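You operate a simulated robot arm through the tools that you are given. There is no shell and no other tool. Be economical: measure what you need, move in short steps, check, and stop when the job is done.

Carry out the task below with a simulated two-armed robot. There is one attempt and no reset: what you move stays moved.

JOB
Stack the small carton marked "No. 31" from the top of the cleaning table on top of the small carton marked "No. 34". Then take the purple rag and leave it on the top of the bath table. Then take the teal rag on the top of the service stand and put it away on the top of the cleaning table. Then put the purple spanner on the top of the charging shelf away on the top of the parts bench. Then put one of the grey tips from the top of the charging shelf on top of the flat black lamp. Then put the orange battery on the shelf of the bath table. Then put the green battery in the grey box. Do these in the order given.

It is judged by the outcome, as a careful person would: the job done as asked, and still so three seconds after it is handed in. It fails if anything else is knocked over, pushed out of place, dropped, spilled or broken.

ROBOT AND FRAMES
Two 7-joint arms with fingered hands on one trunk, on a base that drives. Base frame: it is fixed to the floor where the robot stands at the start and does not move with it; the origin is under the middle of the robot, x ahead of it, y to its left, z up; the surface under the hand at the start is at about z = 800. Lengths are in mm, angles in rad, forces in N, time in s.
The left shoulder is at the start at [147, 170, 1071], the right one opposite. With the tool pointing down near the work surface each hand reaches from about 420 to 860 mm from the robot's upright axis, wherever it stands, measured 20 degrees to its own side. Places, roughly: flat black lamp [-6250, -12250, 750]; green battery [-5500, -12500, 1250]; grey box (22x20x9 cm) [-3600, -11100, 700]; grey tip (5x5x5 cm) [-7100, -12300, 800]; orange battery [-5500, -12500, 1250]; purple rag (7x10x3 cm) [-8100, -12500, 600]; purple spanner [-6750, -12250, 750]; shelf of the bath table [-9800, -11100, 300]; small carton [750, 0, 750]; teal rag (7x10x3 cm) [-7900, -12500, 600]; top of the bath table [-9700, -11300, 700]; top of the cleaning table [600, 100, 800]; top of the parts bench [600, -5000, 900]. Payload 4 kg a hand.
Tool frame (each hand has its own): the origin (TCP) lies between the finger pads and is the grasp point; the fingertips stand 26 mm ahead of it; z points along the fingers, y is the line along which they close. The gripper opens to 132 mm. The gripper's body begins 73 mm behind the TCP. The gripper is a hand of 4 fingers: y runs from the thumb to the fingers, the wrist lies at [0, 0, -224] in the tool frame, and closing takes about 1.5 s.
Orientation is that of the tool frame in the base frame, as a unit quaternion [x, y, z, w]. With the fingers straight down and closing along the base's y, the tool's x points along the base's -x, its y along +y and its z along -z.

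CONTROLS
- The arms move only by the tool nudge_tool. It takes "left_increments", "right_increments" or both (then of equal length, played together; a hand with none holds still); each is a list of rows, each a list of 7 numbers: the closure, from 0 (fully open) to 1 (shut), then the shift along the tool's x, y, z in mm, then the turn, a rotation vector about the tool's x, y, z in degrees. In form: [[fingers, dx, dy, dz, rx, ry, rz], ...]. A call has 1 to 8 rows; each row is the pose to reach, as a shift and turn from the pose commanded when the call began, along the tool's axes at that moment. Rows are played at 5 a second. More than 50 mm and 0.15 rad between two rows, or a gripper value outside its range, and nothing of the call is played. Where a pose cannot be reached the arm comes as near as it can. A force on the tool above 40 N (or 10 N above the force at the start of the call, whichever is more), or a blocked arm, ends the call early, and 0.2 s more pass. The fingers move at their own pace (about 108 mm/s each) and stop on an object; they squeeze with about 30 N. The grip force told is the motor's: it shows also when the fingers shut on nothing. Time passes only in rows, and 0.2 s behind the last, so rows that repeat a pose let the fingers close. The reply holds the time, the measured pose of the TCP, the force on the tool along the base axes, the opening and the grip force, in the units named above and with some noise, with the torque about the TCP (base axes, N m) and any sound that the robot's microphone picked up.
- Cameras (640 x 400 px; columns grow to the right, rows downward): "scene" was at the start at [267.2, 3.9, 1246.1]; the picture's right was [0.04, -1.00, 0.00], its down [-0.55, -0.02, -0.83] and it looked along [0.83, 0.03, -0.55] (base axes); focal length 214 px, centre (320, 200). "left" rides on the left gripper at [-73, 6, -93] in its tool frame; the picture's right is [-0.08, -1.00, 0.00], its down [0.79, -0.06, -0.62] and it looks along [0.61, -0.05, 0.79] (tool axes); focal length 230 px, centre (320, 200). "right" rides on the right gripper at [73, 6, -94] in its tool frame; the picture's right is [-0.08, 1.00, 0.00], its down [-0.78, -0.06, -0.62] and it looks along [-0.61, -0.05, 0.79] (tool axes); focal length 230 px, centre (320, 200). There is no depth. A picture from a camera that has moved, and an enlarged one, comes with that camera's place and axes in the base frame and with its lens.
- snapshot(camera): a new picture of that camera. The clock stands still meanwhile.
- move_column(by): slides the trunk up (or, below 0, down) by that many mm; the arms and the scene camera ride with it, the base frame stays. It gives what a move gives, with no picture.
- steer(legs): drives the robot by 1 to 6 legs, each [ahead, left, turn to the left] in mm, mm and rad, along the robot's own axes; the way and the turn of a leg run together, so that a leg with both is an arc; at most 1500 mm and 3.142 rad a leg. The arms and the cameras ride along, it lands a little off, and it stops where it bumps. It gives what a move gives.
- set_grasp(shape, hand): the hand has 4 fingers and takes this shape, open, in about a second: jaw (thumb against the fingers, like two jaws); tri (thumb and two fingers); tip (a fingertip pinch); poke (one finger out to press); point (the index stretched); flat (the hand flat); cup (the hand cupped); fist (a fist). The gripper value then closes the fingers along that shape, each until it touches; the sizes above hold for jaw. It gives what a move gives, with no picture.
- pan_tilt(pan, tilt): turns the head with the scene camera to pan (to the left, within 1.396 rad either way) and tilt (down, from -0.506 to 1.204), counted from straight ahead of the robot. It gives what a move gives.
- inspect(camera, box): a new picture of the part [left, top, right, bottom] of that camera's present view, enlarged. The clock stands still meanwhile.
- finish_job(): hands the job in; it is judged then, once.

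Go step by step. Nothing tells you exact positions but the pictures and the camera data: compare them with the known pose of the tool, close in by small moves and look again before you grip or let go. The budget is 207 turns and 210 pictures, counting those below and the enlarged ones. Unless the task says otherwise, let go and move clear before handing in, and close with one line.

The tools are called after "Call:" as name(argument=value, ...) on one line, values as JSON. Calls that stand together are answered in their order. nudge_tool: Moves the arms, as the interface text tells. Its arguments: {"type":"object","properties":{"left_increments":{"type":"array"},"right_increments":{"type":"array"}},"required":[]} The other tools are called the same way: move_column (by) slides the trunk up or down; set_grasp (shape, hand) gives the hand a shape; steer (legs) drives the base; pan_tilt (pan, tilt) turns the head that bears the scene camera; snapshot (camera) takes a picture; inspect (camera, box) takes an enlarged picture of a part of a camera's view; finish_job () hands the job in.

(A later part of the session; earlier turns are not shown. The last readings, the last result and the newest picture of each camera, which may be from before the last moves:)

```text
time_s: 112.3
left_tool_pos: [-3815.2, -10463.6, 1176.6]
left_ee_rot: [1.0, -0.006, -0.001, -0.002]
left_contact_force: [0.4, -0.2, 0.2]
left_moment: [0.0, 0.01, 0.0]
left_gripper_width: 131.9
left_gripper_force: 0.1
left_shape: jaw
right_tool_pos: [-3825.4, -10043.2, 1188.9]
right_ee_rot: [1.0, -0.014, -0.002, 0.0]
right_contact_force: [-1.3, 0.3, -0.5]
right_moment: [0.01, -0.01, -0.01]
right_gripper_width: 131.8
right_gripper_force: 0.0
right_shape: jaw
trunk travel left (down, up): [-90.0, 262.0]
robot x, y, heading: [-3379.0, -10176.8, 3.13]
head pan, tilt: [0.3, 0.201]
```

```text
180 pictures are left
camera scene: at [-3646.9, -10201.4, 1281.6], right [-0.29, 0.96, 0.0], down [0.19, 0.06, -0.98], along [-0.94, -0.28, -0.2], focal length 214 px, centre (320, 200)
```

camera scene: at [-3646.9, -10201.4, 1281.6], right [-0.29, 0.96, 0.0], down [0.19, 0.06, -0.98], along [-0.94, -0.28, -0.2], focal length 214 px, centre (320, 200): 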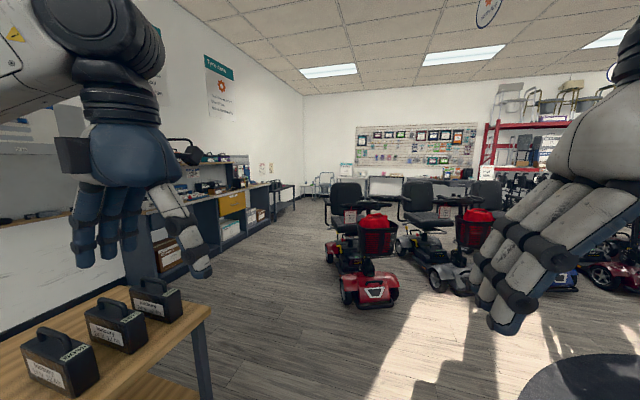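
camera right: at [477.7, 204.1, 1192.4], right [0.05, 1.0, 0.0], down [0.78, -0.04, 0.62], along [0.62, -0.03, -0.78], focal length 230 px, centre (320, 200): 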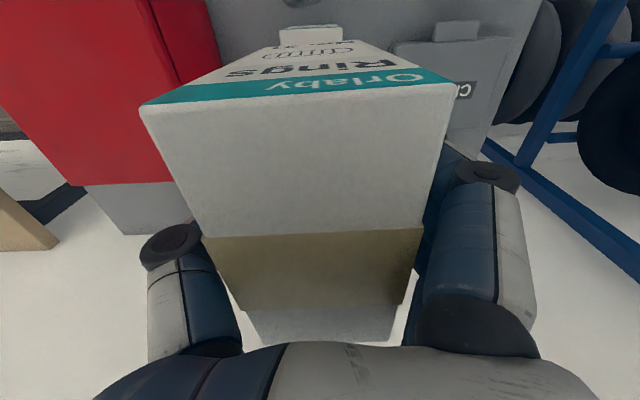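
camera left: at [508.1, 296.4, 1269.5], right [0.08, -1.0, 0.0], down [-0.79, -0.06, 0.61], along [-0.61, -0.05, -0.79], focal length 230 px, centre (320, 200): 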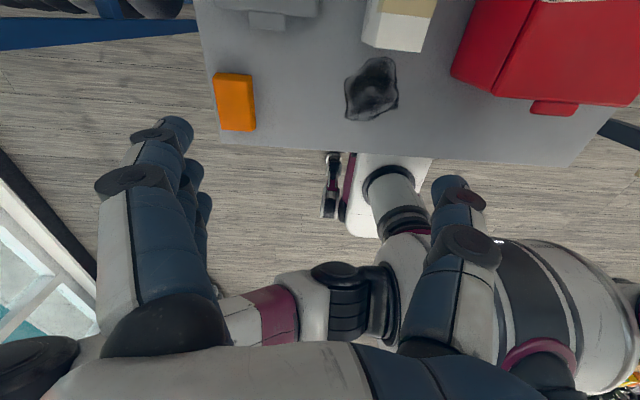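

A desk with black batteries ends near x = -4170. Scooters stand at y > -10800, and a long counter runs along y of about -12200. I go around the desk end and into the lane by the counter.

Call:
steer(legs=[[1250, 0, 0], [0, 1100, 0]])

Call:
pan_tilt(pan=0.5, tilt=0.25)

Call:
snapshot(camera="scene")

Call:
pan_tilt(pan=-0.3, tilt=0.3)

Call:
snapshot(camera="scene")

```text
time_s: 128.2
left_tool_pos: [-5079.7, -11559.0, 1177.0]
left_ee_rot: [1.0, -0.006, -0.002, 0.0]
left_contact_force: [0.5, 0.3, -0.4]
left_moment: [0.01, 0.01, -0.02]
left_gripper_width: 131.9
left_gripper_force: 0.0
left_shape: jaw
right_tool_pos: [-5089.8, -11138.4, 1187.9]
right_ee_rot: [1.0, -0.014, -0.003, 0.0]
right_contact_force: [0.0, 0.2, 0.2]
right_moment: [0.04, 0.0, -0.03]
right_gripper_width: 132.0
right_gripper_force: 0.1
right_shape: jaw
trunk travel left (down, up): [-90.0, 262.0]
robot x, y, heading: [-4646.2, -11273.9, 3.132]
head pan, tilt: [0.3, 0.201]
```

```text
time_s: 128.9
left_tool_pos: [-5080.7, -11559.5, 1176.0]
left_ee_rot: [1.0, -0.005, -0.001, -0.001]
left_contact_force: [-0.5, -0.5, 0.0]
left_moment: [0.05, 0.03, 0.05]
left_gripper_width: 131.8
left_gripper_force: 0.1
left_shape: jaw
right_tool_pos: [-5089.9, -11139.2, 1188.7]
right_ee_rot: [1.0, -0.014, -0.003, 0.001]
right_contact_force: [0.4, 0.5, -0.7]
right_moment: [0.01, -0.04, -0.01]
right_gripper_width: 131.8
right_gripper_force: 0.0
right_shape: jaw
trunk travel left (down, up): [-90.0, 262.0]
robot x, y, heading: [-4643.9, -11273.5, 3.129]
head pan, tilt: [0.499, 0.25]
```

```text
179 pictures are left
camera scene: at [-4905.3, -11314.7, 1277.1], right [-0.47, 0.88, 0.0], down [0.22, 0.12, -0.97], along [-0.86, -0.45, -0.25], focal length 214 px, centre (320, 200)
```

scene: 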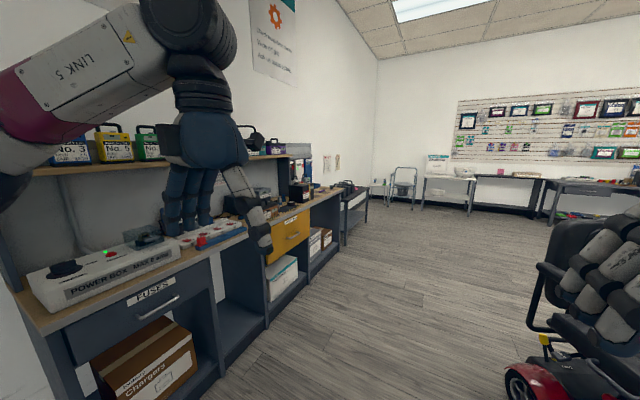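

```text
time_s: 130.1
left_tool_pos: [-5081.7, -11558.2, 1176.8]
left_ee_rot: [1.0, -0.005, -0.002, -0.001]
left_contact_force: [-0.3, -0.3, -1.7]
left_moment: [-0.04, 0.03, -0.04]
left_gripper_width: 131.9
left_gripper_force: 0.0
left_shape: jaw
right_tool_pos: [-5089.2, -11138.8, 1187.7]
right_ee_rot: [1.0, -0.014, -0.003, -0.001]
right_contact_force: [0.0, 0.1, 0.2]
right_moment: [-0.02, 0.02, -0.03]
right_gripper_width: 131.8
right_gripper_force: 0.1
right_shape: jaw
trunk travel left (down, up): [-90.0, 262.0]
robot x, y, heading: [-4643.4, -11273.0, 3.132]
head pan, tilt: [-0.3, 0.3]
```

```text
178 pictures are left
camera scene: at [-4911.7, -11242.5, 1272.4], right [0.31, 0.95, 0.0], down [0.28, -0.09, -0.96], along [-0.91, 0.29, -0.3], focal length 214 px, centre (320, 200)
```

scene: 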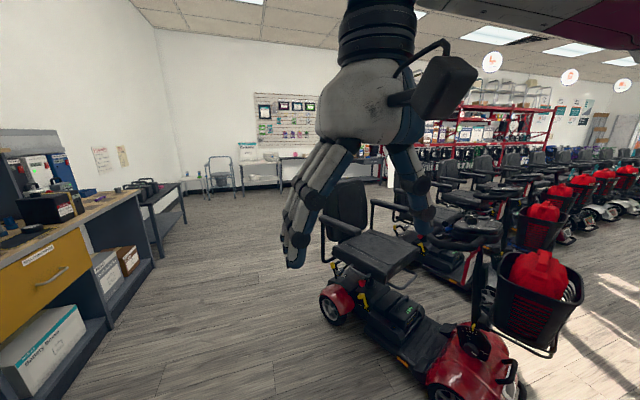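

The charging shelf's face is near y = -12150, and the low service stand is beyond it. The lane is clear, so I drive on toward x of about -7900 and turn to face the stand.

Call:
steer(legs=[[1500, 0, 0], [1500, 0, 0], [250, 0, 0], [0, 0, 1.58]])

Call:
pan_tilt(pan=0.0, tilt=0.5)

Call:
snapshot(camera="scene")

```text
time_s: 149.7
left_tool_pos: [-7576.1, -11674.5, 1176.5]
left_ee_rot: [0.705, 0.709, -0.002, 0.0]
left_contact_force: [0.0, -0.6, 0.0]
left_moment: [0.02, 0.01, 0.01]
left_gripper_width: 131.7
left_gripper_force: 0.1
left_shape: jaw
right_tool_pos: [-7996.9, -11693.1, 1187.6]
right_ee_rot: [0.711, 0.703, -0.002, 0.002]
right_contact_force: [0.2, 0.0, 0.7]
right_moment: [-0.03, 0.0, -0.03]
right_gripper_width: 132.0
right_gripper_force: 0.1
right_shape: jaw
trunk travel left (down, up): [-90.0, 262.0]
robot x, y, heading: [-7870.3, -11244.1, -1.561]
head pan, tilt: [-0.3, 0.3]
```

```text
time_s: 150.5
left_tool_pos: [-7575.7, -11674.6, 1175.3]
left_ee_rot: [0.705, 0.71, -0.002, 0.001]
left_contact_force: [0.1, 0.3, -0.1]
left_moment: [0.02, 0.01, -0.02]
left_gripper_width: 132.1
left_gripper_force: 0.1
left_shape: jaw
right_tool_pos: [-7995.9, -11692.0, 1188.0]
right_ee_rot: [0.712, 0.702, -0.002, 0.002]
right_contact_force: [-0.5, 1.0, -0.5]
right_moment: [0.0, 0.03, -0.01]
right_gripper_width: 131.9
right_gripper_force: 0.1
right_shape: jaw
trunk travel left (down, up): [-90.0, 262.0]
robot x, y, heading: [-7871.5, -11243.3, -1.571]
head pan, tilt: [0.0, 0.499]
```

```text
177 pictures are left
camera scene: at [-7868.7, -11512.5, 1254.0], right [-1.0, -0.01, 0.0], down [0.0, 0.48, -0.88], along [0.0, -0.88, -0.48], focal length 214 px, centre (320, 200)
```

scene: 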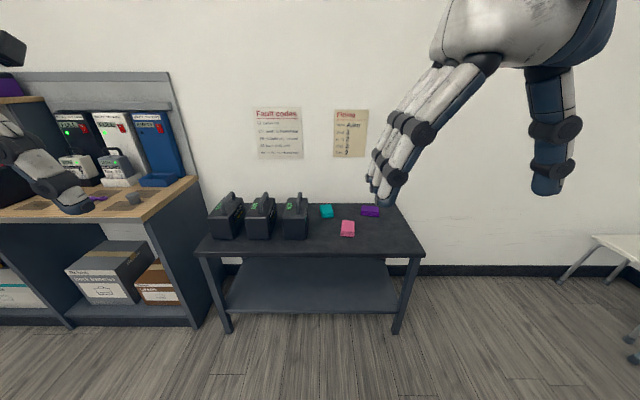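

I see the teal, purple and pink rags on the service stand. The purple one is near [-8149, -12530]. I drive up to the stand and bring the right hand over it.

Call:
steer(legs=[[610, 0, -0.005]])

Call:
nudge_tool(right_increments=[[0, -30, -20, 20, 0, 0, 0], [0, -60, -40, 50, 0, 0, 0], [0, -90, -60, 80, 0, 0, 0], [0, -120, -80, 110, 0, 0, 0], [0, -140, -100, 145, 0, 0, 0], [0, -160, -120, 180, 0, 0, 0], [0, -180, -140, 215, 0, 0, 0], [0, -190, -150, 250, 0, 0, 0]])

Call:
snapshot(camera="right")

Call:
snapshot(camera="scene")

```text
time_s: 153.9
left_tool_pos: [-7579.6, -12293.3, 1176.2]
left_ee_rot: [0.709, 0.705, -0.002, 0.001]
left_contact_force: [0.7, -0.4, 0.5]
left_moment: [-0.04, -0.02, 0.01]
left_gripper_width: 131.9
left_gripper_force: 0.1
left_shape: jaw
right_tool_pos: [-7999.8, -12304.8, 1187.8]
right_ee_rot: [0.714, 0.7, -0.001, 0.002]
right_contact_force: [-0.3, -1.1, -0.3]
right_moment: [0.02, 0.04, 0.0]
right_gripper_width: 131.9
right_gripper_force: 0.1
right_shape: jaw
trunk travel left (down, up): [-90.0, 262.0]
robot x, y, heading: [-7868.3, -11858.4, -1.571]
head pan, tilt: [0.0, 0.499]
```

```text
time_s: 155.8
left_tool_pos: [-7580.3, -12293.5, 1175.9]
left_ee_rot: [0.708, 0.706, 0.0, 0.0]
left_contact_force: [-0.1, -0.2, 0.0]
left_moment: [-0.02, -0.01, 0.01]
left_gripper_width: 132.1
left_gripper_force: 0.1
left_shape: jaw
right_tool_pos: [-8154.9, -12493.2, 937.6]
right_ee_rot: [0.714, 0.7, -0.001, 0.002]
right_contact_force: [-0.2, -0.9, 1.0]
right_moment: [0.04, 0.02, 0.01]
right_gripper_width: 131.8
right_gripper_force: 0.1
right_shape: jaw
trunk travel left (down, up): [-90.0, 262.0]
robot x, y, heading: [-7869.8, -11854.7, -1.571]
head pan, tilt: [0.0, 0.499]
```

```text
176 pictures are left
camera right: at [-8147.9, -12420.1, 1030.3], right [1.0, -0.1, 0.0], down [-0.08, -0.78, 0.62], along [-0.06, -0.62, -0.78], focal length 230 px, centre (320, 200)
```

right: 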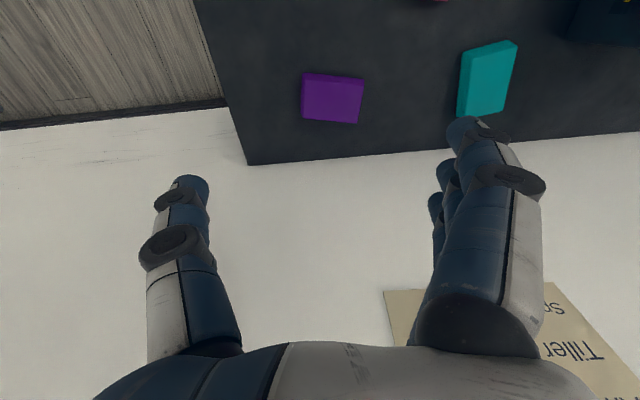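

```text
175 pictures are left
camera scene: at [-7870.8, -12127.1, 1253.7], right [-1.0, 0.0, 0.0], down [0.0, 0.48, -0.88], along [0.0, -0.88, -0.48], focal length 214 px, centre (320, 200)
```

scene: 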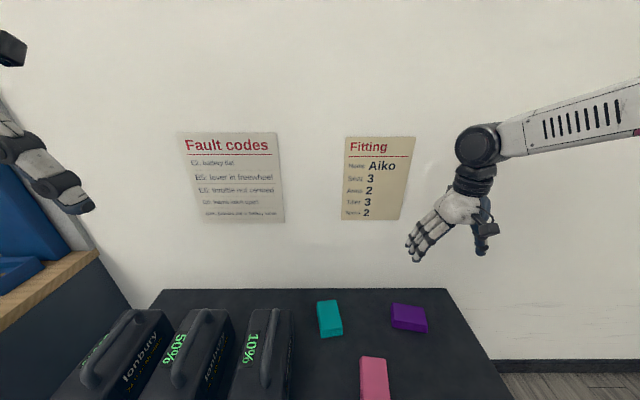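

The purple rag is centred near [-8138, -12527]. Its long side lies along x, turned about -11°. I align over it and lower partway.

Call:
nudge_tool(right_increments=[[0, -10, 6, 35, 0, 0, 3], [0, -20, 12, 75, 0, 0, 6], [0, -34, 18, 115, 0, 0, 10], [0, -34, 18, 155, 0, 0, 10], [0, -34, 18, 195, 0, 0, 10], [0, -34, 18, 195, 0, 0, 10]])

Call:
snapshot(camera="right")

```text
time_s: 157.2
left_tool_pos: [-7580.1, -12290.5, 1177.6]
left_ee_rot: [0.708, 0.706, -0.002, 0.001]
left_contact_force: [-0.4, -0.2, -0.4]
left_moment: [-0.04, 0.03, 0.05]
left_gripper_width: 131.7
left_gripper_force: 0.1
left_shape: jaw
right_tool_pos: [-8136.6, -12528.3, 743.7]
right_ee_rot: [0.773, 0.634, -0.003, 0.002]
right_contact_force: [0.3, -0.6, -0.7]
right_moment: [0.01, -0.03, 0.04]
right_gripper_width: 131.7
right_gripper_force: 0.0
right_shape: jaw
trunk travel left (down, up): [-90.0, 262.0]
robot x, y, heading: [-7871.3, -11856.5, -1.576]
head pan, tilt: [0.0, 0.499]
```

```text
174 pictures are left
camera right: at [-8117.6, -12457.5, 836.9], right [0.96, -0.27, 0.0], down [-0.21, -0.75, 0.62], along [-0.17, -0.6, -0.78], focal length 230 px, centre (320, 200)
```

right: 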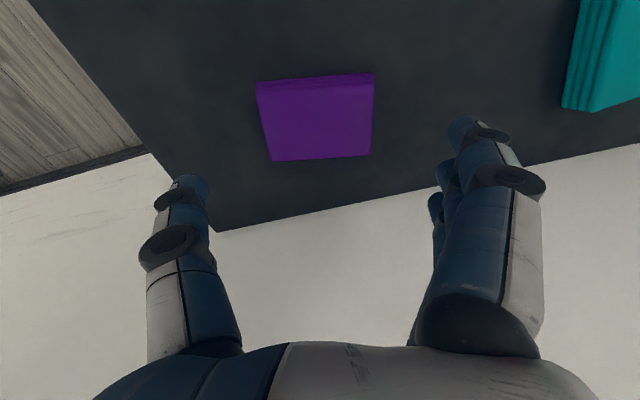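

The rag is centred and well aligned. I descend to it and close.

Call:
nudge_tool(right_increments=[[0, 3, -3, 40, 0, 0, 0], [0, 3, -3, 75, 0, 0, 0], [0, 3, -3, 98, 0, 0, 0], [0, 3, -3, 112, 0, 0, 0], [0, 3, -3, 112, 0, 0, 0]])

Call:
snapshot(camera="right")

```text
time_s: 158.3
left_tool_pos: [-7579.5, -12286.8, 1180.8]
left_ee_rot: [0.709, 0.705, -0.005, 0.002]
left_contact_force: [0.2, 0.0, 0.2]
left_moment: [-0.01, 0.03, 0.02]
left_gripper_width: 131.9
left_gripper_force: 0.2
left_shape: jaw
right_tool_pos: [-8138.8, -12526.8, 642.1]
right_ee_rot: [0.773, 0.634, -0.006, 0.006]
right_contact_force: [-2.6, 13.8, 40.8]
right_moment: [0.35, -1.05, 0.23]
right_gripper_width: 131.3
right_gripper_force: 0.1
right_shape: jaw
trunk travel left (down, up): [-90.0, 262.0]
robot x, y, heading: [-7869.4, -11853.7, -1.576]
head pan, tilt: [0.0, 0.499]
stopped in row 5 (right hand): the force on the tool passed its limit at 48 N (the readings are from after the stop); the commanded pose is now the measured one
```

```text
173 pictures are left
camera right: at [-8119.2, -12454.6, 734.2], right [0.96, -0.27, 0.0], down [-0.21, -0.75, 0.63], along [-0.17, -0.61, -0.78], focal length 230 px, centre (320, 200)
```

right: 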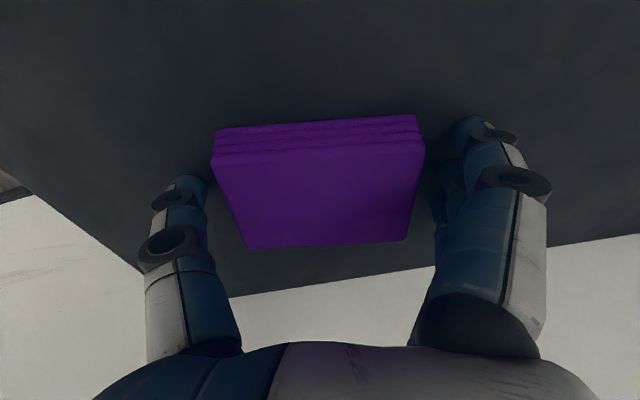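

The fingertips touch the table, which is at about 616. I rise 4 mm and close.

Call:
nudge_tool(right_increments=[[0, 0, 0, -3, 0, 0, 0], [0.5, 0, 0, -3, 0, 0, 0], [1, 0, 0, -3, 0, 0, 0], [1, 0, 0, -3, 0, 0, 0], [1, 0, 0, -3, 0, 0, 0], [1, 0, 0, -3, 0, 0, 0], [1, 0, 0, -3, 0, 0, 0], [1, 0, 0, -3, 0, 0, 0]])

Call:
nudge_tool(right_increments=[[1, 0, 0, -20, 0, 0, 0], [1, 0, 0, -50, 0, 0, 0], [1, 0, 0, -90, 0, 0, 0], [1, 0, 0, -130, 0, 0, 0]])

Call:
snapshot(camera="right")

```text
time_s: 159.0
left_tool_pos: [-7579.6, -12288.3, 1178.0]
left_ee_rot: [0.709, 0.705, -0.004, 0.002]
left_contact_force: [-0.1, -0.3, -0.1]
left_moment: [0.05, -0.03, -0.04]
left_gripper_width: 131.7
left_gripper_force: 0.0
left_shape: jaw
right_tool_pos: [-8137.8, -12532.3, 645.8]
right_ee_rot: [0.773, 0.634, -0.009, 0.011]
right_contact_force: [-2.8, 0.6, 46.1]
right_moment: [0.55, 0.24, 0.04]
right_gripper_width: 101.3
right_gripper_force: 30.3
right_shape: jaw
trunk travel left (down, up): [-90.0, 262.0]
robot x, y, heading: [-7872.3, -11856.1, -1.574]
head pan, tilt: [0.0, 0.499]
stopped in row 3 (right hand): the force on the tool passed its limit at 56 N (the readings are from after the stop); the commanded pose is now the measured one
```

```text
time_s: 160.0
left_tool_pos: [-7581.0, -12290.1, 1178.0]
left_ee_rot: [0.709, 0.706, -0.003, 0.001]
left_contact_force: [-0.3, 0.5, 1.1]
left_moment: [-0.01, 0.02, 0.01]
left_gripper_width: 131.8
left_gripper_force: 0.0
left_shape: jaw
right_tool_pos: [-8140.4, -12528.2, 770.8]
right_ee_rot: [0.772, 0.635, -0.005, 0.006]
right_contact_force: [0.2, 0.0, -0.7]
right_moment: [-0.04, 0.01, -0.02]
right_gripper_width: 101.5
right_gripper_force: 29.7
right_shape: jaw
trunk travel left (down, up): [-90.0, 262.0]
robot x, y, heading: [-7868.2, -11860.8, -1.574]
head pan, tilt: [0.0, 0.499]
```

```text
172 pictures are left
camera right: at [-8120.6, -12456.1, 863.0], right [0.96, -0.27, 0.01], down [-0.21, -0.75, 0.63], along [-0.17, -0.61, -0.78], focal length 230 px, centre (320, 200)
```

right: 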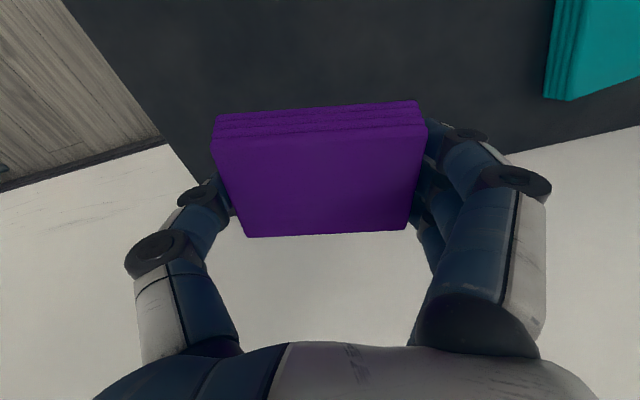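

The rag is held firmly. I raise and retract it, back off and turn toward the bath table.

Call:
nudge_tool(right_increments=[[1, 20, 0, -45, 0, 0, 0], [1, 45, 0, -85, 0, 0, 0], [1, 75, 5, -120, 0, 0, 0], [1, 105, 10, -155, 0, 0, 0], [1, 130, 15, -195, 0, 0, 0], [1, 155, 20, -235, 0, 0, 0], [1, 185, 25, -270, 0, 0, 0], [1, 200, 30, -310, 0, 0, 0]])

Call:
steer(legs=[[-600, 0, 0], [0, 0, -1.567]])

Call:
pan_tilt(pan=0.0, tilt=0.4)

Call:
snapshot(camera="scene")

```text
time_s: 161.8
left_tool_pos: [-7580.3, -12290.7, 1176.9]
left_ee_rot: [0.708, 0.706, -0.002, 0.001]
left_contact_force: [-0.1, -0.5, -0.5]
left_moment: [0.01, 0.0, -0.02]
left_gripper_width: 132.0
left_gripper_force: 0.1
left_shape: jaw
right_tool_pos: [-8070.6, -12331.7, 1075.8]
right_ee_rot: [0.774, 0.634, -0.005, 0.006]
right_contact_force: [-0.6, 0.4, 0.3]
right_moment: [-0.05, 0.05, -0.01]
right_gripper_width: 101.8
right_gripper_force: 30.0
right_shape: jaw
trunk travel left (down, up): [-90.0, 262.0]
robot x, y, heading: [-7871.7, -11857.6, -1.571]
head pan, tilt: [0.0, 0.499]
```

```text
time_s: 169.0
left_tool_pos: [-8303.6, -11543.6, 1175.9]
left_ee_rot: [1.0, -0.003, -0.002, -0.001]
left_contact_force: [0.2, -0.3, -0.8]
left_moment: [-0.02, 0.01, 0.0]
left_gripper_width: 132.0
left_gripper_force: 0.1
left_shape: jaw
right_tool_pos: [-8342.7, -11054.3, 1075.8]
right_ee_rot: [0.995, -0.1, -0.008, 0.001]
right_contact_force: [0.2, 0.3, -0.1]
right_moment: [0.02, 0.01, 0.01]
right_gripper_width: 101.8
right_gripper_force: 30.3
right_shape: jaw
trunk travel left (down, up): [-90.0, 262.0]
robot x, y, heading: [-7865.0, -11259.9, 3.132]
head pan, tilt: [0.0, 0.499]
```

```text
time_s: 169.7
left_tool_pos: [-8302.6, -11544.5, 1176.0]
left_ee_rot: [1.0, -0.003, -0.002, -0.001]
left_contact_force: [0.5, -0.2, 0.3]
left_moment: [-0.02, 0.0, 0.01]
left_gripper_width: 131.7
left_gripper_force: 0.1
left_shape: jaw
right_tool_pos: [-8342.7, -11054.8, 1075.7]
right_ee_rot: [0.995, -0.1, -0.008, 0.001]
right_contact_force: [-0.1, -0.7, -0.7]
right_moment: [-0.06, 0.0, 0.0]
right_gripper_width: 101.8
right_gripper_force: 30.4
right_shape: jaw
trunk travel left (down, up): [-90.0, 262.0]
robot x, y, heading: [-7867.4, -11257.0, 3.138]
head pan, tilt: [0.0, 0.4]
```

```text
171 pictures are left
camera scene: at [-8139.0, -11255.2, 1263.1], right [0.01, 1.0, 0.0], down [0.39, 0.0, -0.92], along [-0.92, 0.01, -0.39], focal length 214 px, centre (320, 200)
```

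scene: 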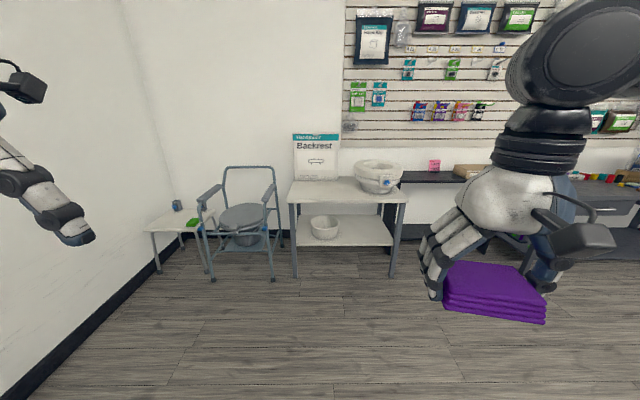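

The bath table is ahead, with a "Backrest" box and a bath seat on top and a bowl on its shelf. I zoom in on it.

Call:
inspect(camera="scene", box=[270, 120, 430, 290])

```text
2.35 times, centred on (350, 205) of scene
camera zoom: at [-8139.0, -11255.2, 1263.1], right [0.01, 1.0, 0.0], down [0.39, 0.0, -0.92], along [-0.92, 0.01, -0.39], focal length 505 px, centre (249, 188)
```

zoom: 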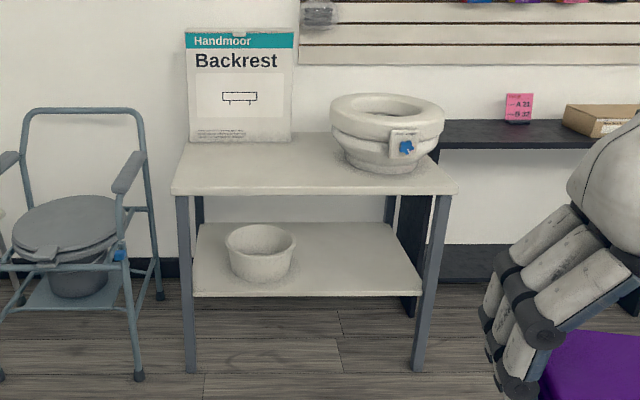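

There is free room at the front left of the top, around [-9620, -11190]. I drive up to it.

Call:
steer(legs=[[1130, 90, 0]])

Call:
pan_tilt(pan=-0.2, tilt=0.7)

Call:
snapshot(camera="scene")

Call:
snapshot(camera="right")

```text
time_s: 175.5
left_tool_pos: [-9437.8, -11631.4, 1177.5]
left_ee_rot: [1.0, 0.0, -0.002, -0.001]
left_contact_force: [-0.3, 0.6, -0.4]
left_moment: [-0.01, -0.02, 0.01]
left_gripper_width: 132.0
left_gripper_force: 0.1
left_shape: jaw
right_tool_pos: [-9480.5, -11141.0, 1074.0]
right_ee_rot: [0.995, -0.097, -0.008, 0.001]
right_contact_force: [-0.1, 0.4, -0.2]
right_moment: [-0.01, 0.01, -0.01]
right_gripper_width: 101.8
right_gripper_force: 30.4
right_shape: jaw
trunk travel left (down, up): [-90.0, 262.0]
robot x, y, heading: [-9002.0, -11345.0, 3.141]
head pan, tilt: [0.0, 0.4]
```

```text
time_s: 176.3
left_tool_pos: [-9437.2, -11631.0, 1177.2]
left_ee_rot: [1.0, -0.001, -0.001, -0.001]
left_contact_force: [0.4, -0.3, -0.5]
left_moment: [0.0, 0.01, 0.03]
left_gripper_width: 131.9
left_gripper_force: 0.1
left_shape: jaw
right_tool_pos: [-9480.3, -11142.4, 1075.4]
right_ee_rot: [0.995, -0.097, -0.008, 0.001]
right_contact_force: [0.5, -0.6, -0.3]
right_moment: [-0.01, 0.01, -0.01]
right_gripper_width: 101.6
right_gripper_force: 29.9
right_shape: jaw
trunk travel left (down, up): [-90.0, 262.0]
robot x, y, heading: [-9006.4, -11345.1, 3.139]
head pan, tilt: [-0.201, 0.7]
```

```text
169 pictures are left
camera scene: at [-9266.4, -11324.5, 1236.3], right [0.2, 0.98, 0.0], down [0.63, -0.13, -0.77], along [-0.75, 0.15, -0.64], focal length 214 px, centre (320, 200)
```

scene: 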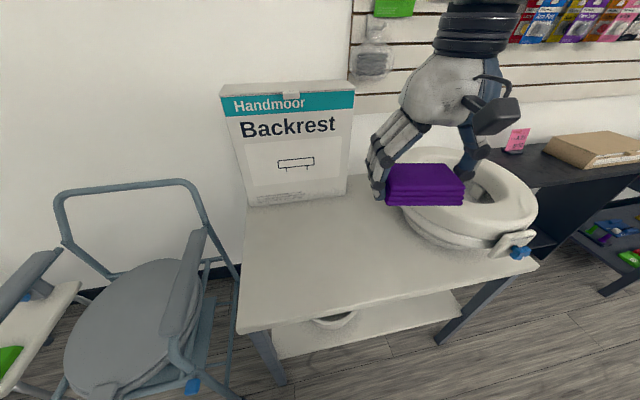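

```text
168 pictures are left
camera right: at [-9409.0, -11162.0, 1167.2], right [-0.27, -0.96, 0.01], down [-0.75, 0.21, 0.63], along [-0.61, 0.16, -0.78], focal length 230 px, centre (320, 200)
```

right: 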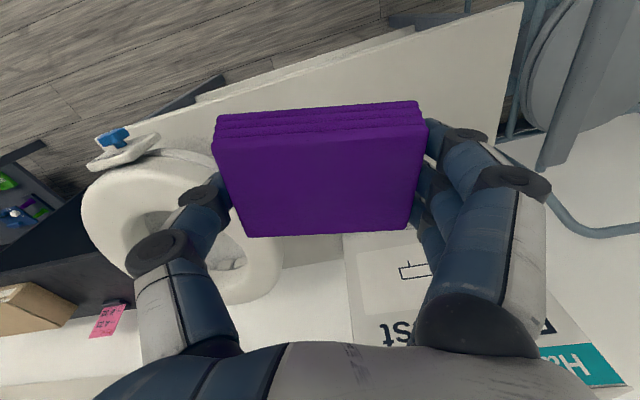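

The free area holds. I move the rag over [-9640, -11230] and lower it partway.

Call:
nudge_tool(right_increments=[[1, -35, 29, 10, 0, 0, 0], [1, -70, 58, 20, 0, 0, 0], [1, -105, 88, 40, 0, 0, 0], [1, -140, 117, 70, 0, 0, 0], [1, -140, 117, 115, 0, 0, 0], [1, -140, 117, 160, 0, 0, 0], [1, -140, 117, 205, 0, 0, 0], [1, -140, 117, 250, 0, 0, 0]])

Call:
nudge_tool(right_increments=[[1, 0, 0, 40, 0, 0, 0], [1, 0, 0, 70, 0, 0, 0], [1, 0, 0, 70, 0, 0, 0]])

Call:
snapshot(camera="scene")

```text
refused: row 3 steps farther than a row can; nothing moved
```

```text
time_s: 177.1
left_tool_pos: [-9438.7, -11632.1, 1176.5]
left_ee_rot: [1.0, -0.001, -0.001, -0.002]
left_contact_force: [-0.1, -0.4, -0.4]
left_moment: [-0.01, 0.02, 0.0]
left_gripper_width: 131.8
left_gripper_force: 0.1
left_shape: jaw
right_tool_pos: [-9482.5, -11141.4, 1004.9]
right_ee_rot: [0.995, -0.098, -0.008, 0.001]
right_contact_force: [-0.3, 0.6, -0.9]
right_moment: [-0.01, -0.02, 0.0]
right_gripper_width: 101.6
right_gripper_force: 29.8
right_shape: jaw
trunk travel left (down, up): [-90.0, 262.0]
robot x, y, heading: [-9004.2, -11343.9, 3.14]
head pan, tilt: [-0.201, 0.7]
```

```text
167 pictures are left
camera scene: at [-9266.3, -11324.4, 1236.3], right [0.2, 0.98, 0.0], down [0.63, -0.13, -0.77], along [-0.75, 0.15, -0.64], focal length 214 px, centre (320, 200)
```

scene: 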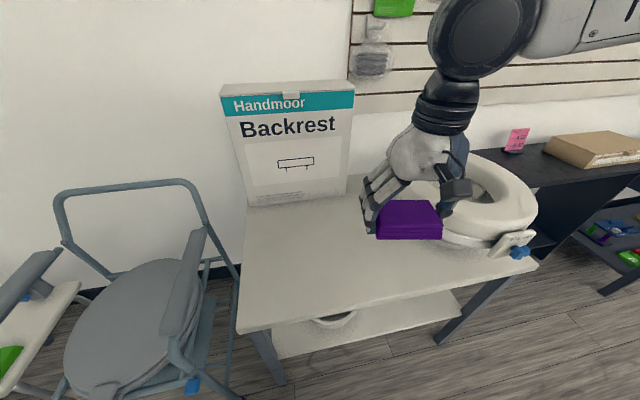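

The first call was refused because its steps were too large. The rag only came down 70 mm, still well clear. I move sideways in smaller steps now.

Call:
nudge_tool(right_increments=[[1, -28, 24, 0, 0, 0, 0], [1, -56, 47, 0, 0, 0, 0], [1, -84, 70, 10, 0, 0, 0], [1, -112, 94, 25, 0, 0, 0], [1, -140, 117, 50, 0, 0, 0], [1, -140, 117, 95, 0, 0, 0], [1, -140, 117, 140, 0, 0, 0], [1, -140, 117, 180, 0, 0, 0]])

Call:
snapshot(camera="scene")

```text
time_s: 178.9
left_tool_pos: [-9438.5, -11631.6, 1176.7]
left_ee_rot: [1.0, 0.0, -0.002, -0.001]
left_contact_force: [0.7, 0.5, -0.1]
left_moment: [0.01, -0.03, 0.02]
left_gripper_width: 131.7
left_gripper_force: 0.1
left_shape: jaw
right_tool_pos: [-9646.7, -11228.8, 828.0]
right_ee_rot: [0.995, -0.097, -0.008, 0.001]
right_contact_force: [-0.5, -0.4, -0.8]
right_moment: [0.0, 0.0, 0.01]
right_gripper_width: 101.6
right_gripper_force: 30.3
right_shape: jaw
trunk travel left (down, up): [-90.0, 262.0]
robot x, y, heading: [-9001.9, -11341.6, 3.14]
head pan, tilt: [-0.201, 0.7]
```

```text
166 pictures are left
camera scene: at [-9267.1, -11324.5, 1236.0], right [0.2, 0.98, 0.0], down [0.63, -0.13, -0.76], along [-0.75, 0.15, -0.64], focal length 214 px, centre (320, 200)
```

scene: 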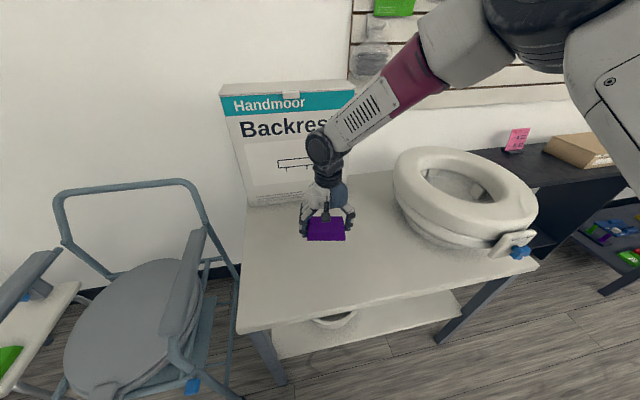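

It is over the free area. I lower it until contact.

Call:
nudge_tool(right_increments=[[1, 0, 0, 40, 0, 0, 0], [1, 0, 0, 70, 0, 0, 0], [1, 0, 0, 85, 0, 0, 0], [1, 0, 0, 92, 0, 0, 0], [1, 0, 0, 97, 0, 0, 0], [1, 0, 0, 97, 0, 0, 0]])

Call:
inspect(camera="scene", box=[280, 160, 380, 280])

```text
time_s: 180.3
left_tool_pos: [-9438.3, -11632.6, 1176.9]
left_ee_rot: [1.0, 0.0, -0.002, -0.001]
left_contact_force: [0.1, -0.1, -0.1]
left_moment: [0.03, 0.03, 0.02]
left_gripper_width: 131.9
left_gripper_force: 0.1
left_shape: jaw
right_tool_pos: [-9646.6, -11229.8, 730.3]
right_ee_rot: [0.995, -0.097, -0.008, 0.001]
right_contact_force: [0.2, -0.1, -0.3]
right_moment: [-0.03, -0.01, -0.02]
right_gripper_width: 101.4
right_gripper_force: 30.1
right_shape: jaw
trunk travel left (down, up): [-90.0, 262.0]
robot x, y, heading: [-9002.8, -11343.0, 3.142]
head pan, tilt: [-0.201, 0.7]
```

```text
3.33 times, centred on (330, 220) of scene
camera zoom: at [-9266.4, -11324.5, 1236.3], right [0.2, 0.98, 0.0], down [0.63, -0.13, -0.76], along [-0.75, 0.15, -0.64], focal length 715 px, centre (287, 133)
```

zoom: 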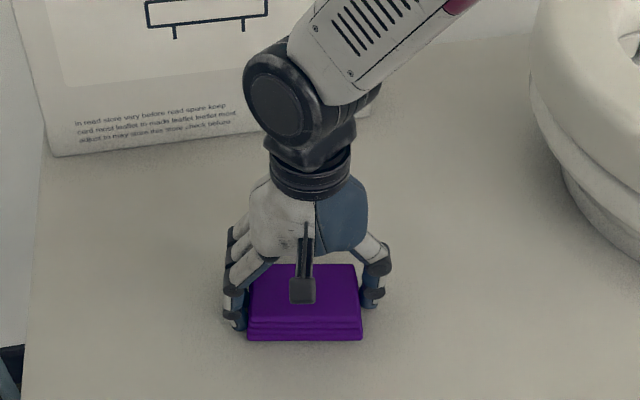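

It looks very near the surface. I lower in small steps to contact.

Call:
nudge_tool(right_increments=[[1, 0, 0, 4, 0, 0, 0], [1, 0, 0, 8, 0, 0, 0], [1, 0, 0, 11, 0, 0, 0], [1, 0, 0, 14, 0, 0, 0], [1, 0, 0, 17, 0, 0, 0]])

```text
time_s: 181.2
left_tool_pos: [-9433.9, -11632.7, 1178.8]
left_ee_rot: [1.0, -0.001, -0.004, -0.001]
left_contact_force: [-0.8, 0.0, 0.0]
left_moment: [0.02, -0.01, 0.03]
left_gripper_width: 131.9
left_gripper_force: 0.1
left_shape: jaw
right_tool_pos: [-9647.6, -11230.9, 727.2]
right_ee_rot: [0.995, -0.098, -0.013, 0.002]
right_contact_force: [8.9, 2.1, 34.7]
right_moment: [0.35, -0.79, -0.1]
right_gripper_width: 100.7
right_gripper_force: 30.4
right_shape: jaw
trunk travel left (down, up): [-90.0, 262.0]
robot x, y, heading: [-9002.8, -11343.7, 3.141]
head pan, tilt: [-0.201, 0.7]
stopped in row 4 (right hand): the force on the tool passed its limit at 43 N (the readings are from after the stop); the commanded pose is now the measured one
```

Contact. I open and rise.

Call:
nudge_tool(right_increments=[[1, 0, 0, -1, 0, 0, 0], [0.4, 0, 0, -2, 0, 0, 0], [0, 0, 0, -3, 0, 0, 0], [0, 0, 0, -3, 0, 0, 0], [0, 0, 0, -3, 0, 0, 0], [0, 0, 0, -3, 0, 0, 0]])

Call:
nudge_tool(right_increments=[[0, 0, 0, -30, 0, 0, 0], [0, 0, 0, -75, 0, 0, 0], [0, 0, 0, -120, 0, 0, 0], [0, 0, 0, -165, 0, 0, 0], [0, 20, 0, -205, 0, 0, 0], [0, 50, 0, -240, 0, 0, 0], [0, 85, 0, -270, 0, 0, 0], [0, 120, 0, -300, 0, 0, 0]])

Call:
snapshot(camera="scene")

```text
time_s: 182.2
left_tool_pos: [-9438.3, -11632.7, 1174.6]
left_ee_rot: [1.0, 0.001, 0.001, -0.001]
left_contact_force: [0.1, 0.6, 0.4]
left_moment: [-0.03, -0.1, 0.02]
left_gripper_width: 131.9
left_gripper_force: 0.0
left_shape: jaw
right_tool_pos: [-9649.3, -11235.1, 723.5]
right_ee_rot: [0.995, -0.096, -0.011, 0.005]
right_contact_force: [5.7, -5.7, 15.6]
right_moment: [0.67, -0.35, -0.2]
right_gripper_width: 131.4
right_gripper_force: 0.1
right_shape: jaw
trunk travel left (down, up): [-90.0, 262.0]
robot x, y, heading: [-9004.6, -11337.6, 3.141]
head pan, tilt: [-0.201, 0.7]
stopped in row 4 (right hand): the force on the tool passed its limit at 47 N (the readings are from after the stop); the commanded pose is now the measured one
```

```text
time_s: 184.0
left_tool_pos: [-9436.6, -11631.9, 1178.3]
left_ee_rot: [1.0, 0.0, -0.004, -0.001]
left_contact_force: [0.5, 0.0, 0.7]
left_moment: [-0.03, 0.02, -0.01]
left_gripper_width: 132.0
left_gripper_force: 0.1
left_shape: jaw
right_tool_pos: [-9523.2, -11253.7, 1025.2]
right_ee_rot: [0.995, -0.097, -0.014, 0.005]
right_contact_force: [-0.5, 0.2, 0.4]
right_moment: [0.01, -0.01, 0.0]
right_gripper_width: 132.0
right_gripper_force: 0.1
right_shape: jaw
trunk travel left (down, up): [-90.0, 262.0]
robot x, y, heading: [-9001.5, -11341.9, 3.147]
head pan, tilt: [-0.201, 0.7]
```

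```text
164 pictures are left
camera scene: at [-9265.5, -11324.6, 1236.6], right [0.2, 0.98, 0.0], down [0.63, -0.13, -0.77], along [-0.75, 0.15, -0.64], focal length 214 px, centre (320, 200)
```

scene: 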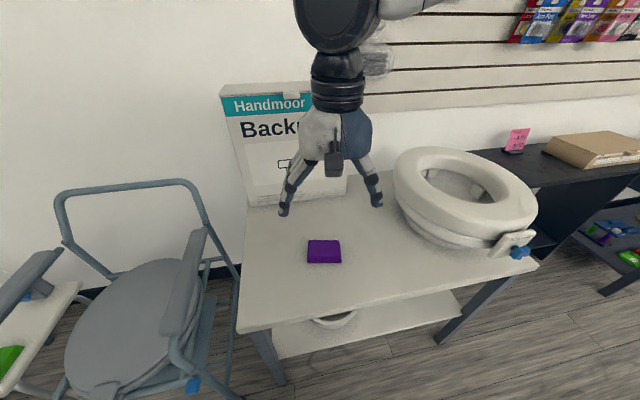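

The purple rag is placed. Next is the teal rag: I go back to the service stand, placing it for the left hand.

Call:
steer(legs=[[-930, 0, 0], [0, 0, 1.571], [515, 0, 0]])

Call:
pan_tilt(pan=0.2, tilt=0.8)

Call:
snapshot(camera="scene")

```text
time_s: 195.3
left_tool_pos: [-7761.7, -12287.3, 1176.6]
left_ee_rot: [0.702, 0.712, -0.002, 0.0]
left_contact_force: [-0.1, -0.5, -0.5]
left_moment: [0.0, 0.03, 0.01]
left_gripper_width: 132.0
left_gripper_force: 0.1
left_shape: jaw
right_tool_pos: [-8137.7, -12379.4, 1023.4]
right_ee_rot: [0.767, 0.642, -0.005, 0.012]
right_contact_force: [0.7, -0.4, -0.6]
right_moment: [0.0, -0.02, 0.01]
right_gripper_width: 131.9
right_gripper_force: 0.1
right_shape: jaw
trunk travel left (down, up): [-90.0, 262.0]
robot x, y, heading: [-8059.8, -11857.5, -1.557]
head pan, tilt: [-0.201, 0.7]
```

```text
time_s: 196.2
left_tool_pos: [-7761.0, -12287.4, 1175.6]
left_ee_rot: [0.701, 0.713, -0.002, 0.001]
left_contact_force: [0.4, -0.7, -0.4]
left_moment: [-0.01, -0.01, -0.03]
left_gripper_width: 131.6
left_gripper_force: 0.1
left_shape: jaw
right_tool_pos: [-8138.0, -12380.7, 1023.7]
right_ee_rot: [0.766, 0.643, -0.005, 0.012]
right_contact_force: [-0.2, -0.1, -0.1]
right_moment: [0.01, 0.0, 0.0]
right_gripper_width: 131.9
right_gripper_force: 0.0
right_shape: jaw
trunk travel left (down, up): [-90.0, 262.0]
robot x, y, heading: [-8061.6, -11857.9, -1.554]
head pan, tilt: [0.201, 0.799]
```

```text
163 pictures are left
camera scene: at [-8039.5, -12115.2, 1228.0], right [-0.98, -0.21, 0.0], down [-0.15, 0.7, -0.7], along [0.15, -0.68, -0.72], focal length 214 px, centre (320, 200)
```

scene: 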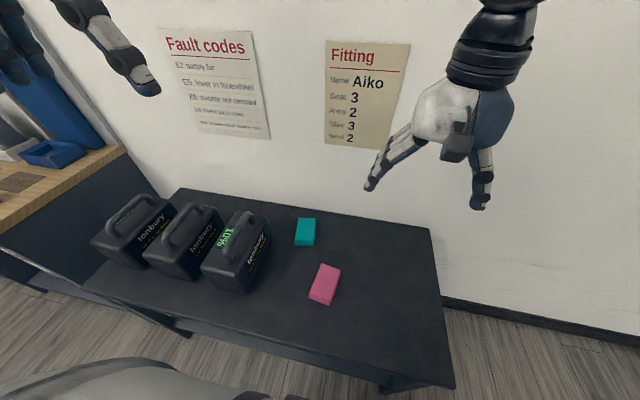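

The teal rag is near [-7898, -12518], with a black battery close on its left. I bring the left hand above it and look.

Call:
nudge_tool(left_increments=[[0, -26, -17, 15, 0, 0, 0], [0, -53, -35, 40, 0, 0, 0], [0, -79, -53, 65, 0, 0, 0], [0, -106, -70, 95, 0, 0, 0], [0, -132, -88, 125, 0, 0, 0], [0, -158, -105, 155, 0, 0, 0], [0, -185, -123, 185, 0, 0, 0], [0, -211, -140, 215, 0, 0, 0]])

Call:
snapshot(camera="left")

Call:
snapshot(camera="scene")

```text
time_s: 198.0
left_tool_pos: [-7900.2, -12500.4, 961.9]
left_ee_rot: [0.701, 0.713, -0.002, 0.001]
left_contact_force: [-0.2, 0.3, -0.3]
left_moment: [0.01, 0.04, -0.02]
left_gripper_width: 131.8
left_gripper_force: 0.3
left_shape: jaw
right_tool_pos: [-8138.5, -12380.7, 1022.3]
right_ee_rot: [0.767, 0.642, -0.005, 0.011]
right_contact_force: [0.1, 0.7, -0.4]
right_moment: [0.0, 0.05, 0.01]
right_gripper_width: 131.8
right_gripper_force: 0.1
right_shape: jaw
trunk travel left (down, up): [-90.0, 262.0]
robot x, y, heading: [-8054.4, -11858.1, -1.558]
head pan, tilt: [0.201, 0.799]
```

```text
162 pictures are left
camera left: at [-7891.0, -12574.1, 1054.7], right [-1.0, -0.09, 0.0], down [-0.07, 0.79, 0.61], along [-0.06, 0.61, -0.79], focal length 230 px, centre (320, 200)
```

left: 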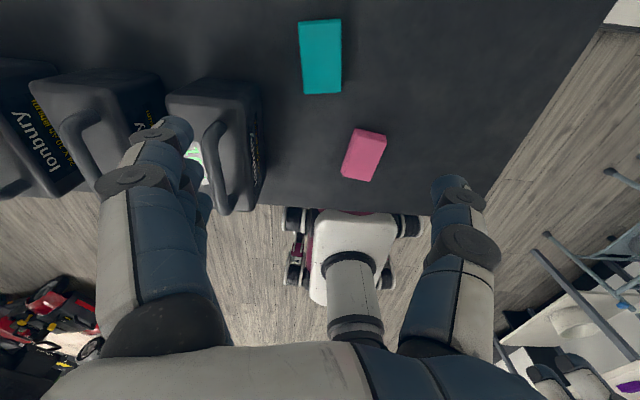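

```text
161 pictures are left
camera scene: at [-8039.7, -12116.2, 1227.6], right [-0.98, -0.22, 0.0], down [-0.15, 0.7, -0.7], along [0.15, -0.68, -0.72], focal length 214 px, centre (320, 200)
```

scene: 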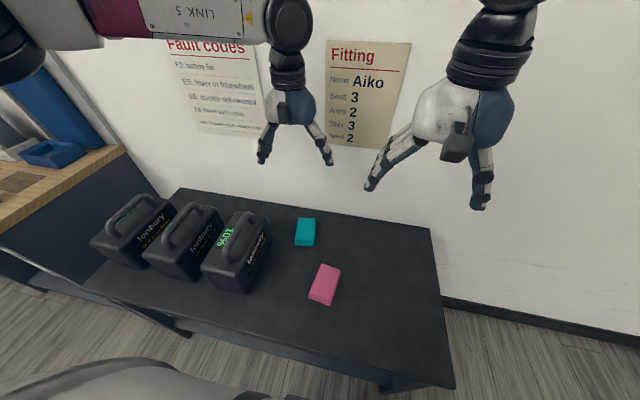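

The teal rag is centred near [-7898, -12530], yawed 9°. I narrow the opening to miss the battery, align and lower partway.

Call:
nudge_tool(left_increments=[[0.1, -12, -1, 20, 0, 0, -3], [0.25, -24, -1, 55, 0, 0, -6], [0.25, -36, -2, 90, 0, 0, -8], [0.25, -36, -2, 130, 0, 0, -8], [0.25, -36, -2, 160, 0, 0, -8], [0.25, -36, -2, 160, 0, 0, -8]])

Call:
snapshot(camera="left")

Call:
snapshot(camera="scene")

```text
time_s: 199.4
left_tool_pos: [-7900.2, -12537.7, 803.2]
left_ee_rot: [0.651, 0.759, -0.003, 0.001]
left_contact_force: [-0.4, -0.1, 0.3]
left_moment: [0.0, -0.03, -0.03]
left_gripper_width: 99.3
left_gripper_force: 0.1
left_shape: jaw
right_tool_pos: [-8138.8, -12378.7, 1023.1]
right_ee_rot: [0.766, 0.643, -0.005, 0.012]
right_contact_force: [0.4, 1.0, 0.1]
right_moment: [-0.01, -0.02, 0.02]
right_gripper_width: 132.1
right_gripper_force: 0.1
right_shape: jaw
trunk travel left (down, up): [-90.0, 262.0]
robot x, y, heading: [-8059.7, -11856.8, -1.555]
head pan, tilt: [0.201, 0.799]
```

```text
160 pictures are left
camera left: at [-7882.9, -12608.3, 896.7], right [-0.97, -0.23, 0.0], down [-0.18, 0.77, 0.61], along [-0.14, 0.6, -0.79], focal length 230 px, centre (320, 200)
```

left: 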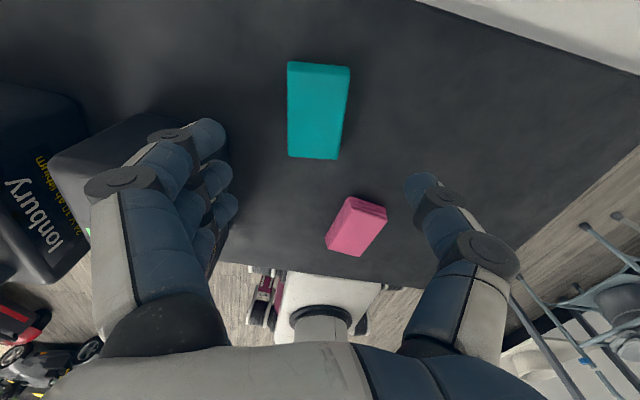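

```text
159 pictures are left
camera scene: at [-8039.4, -12114.8, 1228.2], right [-0.98, -0.22, 0.0], down [-0.15, 0.7, -0.7], along [0.15, -0.68, -0.72], focal length 214 px, centre (320, 200)
```

scene: 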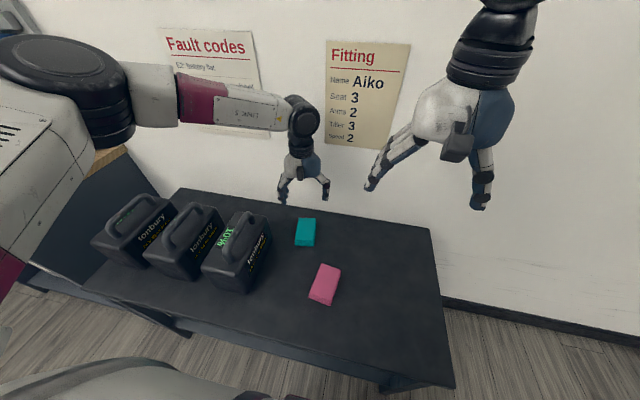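

Call:
inspect(camera="scene", box=[190, 150, 350, 310])

Call:
inspect(camera="left", box=[40, 60, 360, 260])

```text
2.50 times, centred on (270, 230) of scene
camera zoom: at [-8039.4, -12114.8, 1228.2], right [-0.98, -0.22, 0.0], down [-0.15, 0.7, -0.7], along [0.15, -0.68, -0.72], focal length 536 px, centre (445, 125)
```

zoom: 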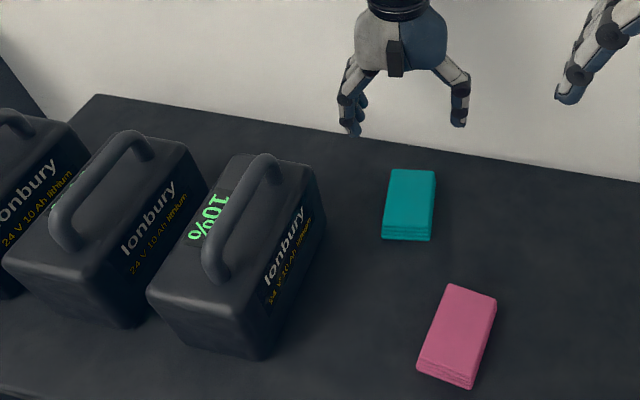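

```text
2.00 times, centred on (200, 160) of left
camera zoom: at [-7882.9, -12608.3, 896.7], right [-0.97, -0.23, 0.0], down [-0.18, 0.77, 0.61], along [-0.14, 0.6, -0.79], focal length 460 px, centre (560, 280)
```

zoom: 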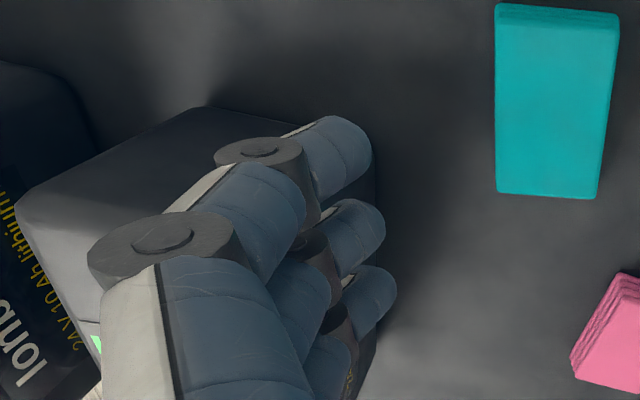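

The battery's nearest corner is at about [-7800, -12465], so there is ample clearance. I descend and close.

Call:
nudge_tool(left_increments=[[0.25, 0, 2, 45, 0, 0, 0], [0.25, 0, 2, 90, 0, 0, 0], [0.25, 0, 2, 125, 0, 0, 0], [0.25, 0, 2, 145, 0, 0, 0], [0.25, 0, 2, 151, 0, 0, 0], [0.25, 0, 2, 151, 0, 0, 0]])

Call:
snapshot(camera="left")

```text
time_s: 200.8
left_tool_pos: [-7898.9, -12538.2, 651.6]
left_ee_rot: [0.65, 0.76, -0.001, 0.001]
left_contact_force: [-0.2, -0.3, 0.3]
left_moment: [0.01, 0.0, -0.01]
left_gripper_width: 99.3
left_gripper_force: 0.0
left_shape: jaw
right_tool_pos: [-8138.2, -12379.2, 1023.7]
right_ee_rot: [0.767, 0.642, -0.005, 0.013]
right_contact_force: [0.5, -0.7, 0.6]
right_moment: [0.02, 0.0, -0.02]
right_gripper_width: 131.7
right_gripper_force: 0.1
right_shape: jaw
trunk travel left (down, up): [-90.0, 262.0]
robot x, y, heading: [-8060.1, -11859.7, -1.556]
head pan, tilt: [0.201, 0.799]
```

```text
156 pictures are left
camera left: at [-7880.6, -12609.2, 744.8], right [-0.97, -0.23, 0.0], down [-0.18, 0.77, 0.61], along [-0.14, 0.6, -0.79], focal length 230 px, centre (320, 200)
```

left: 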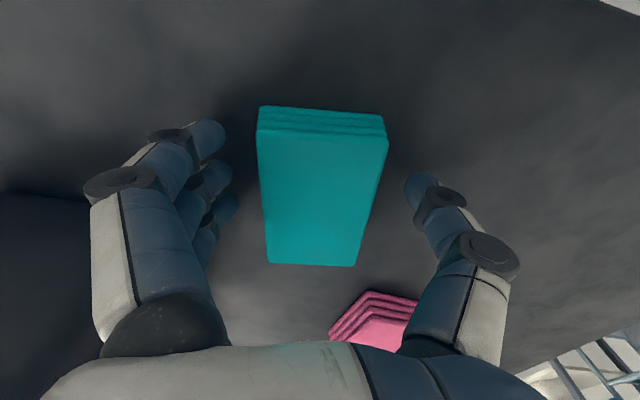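

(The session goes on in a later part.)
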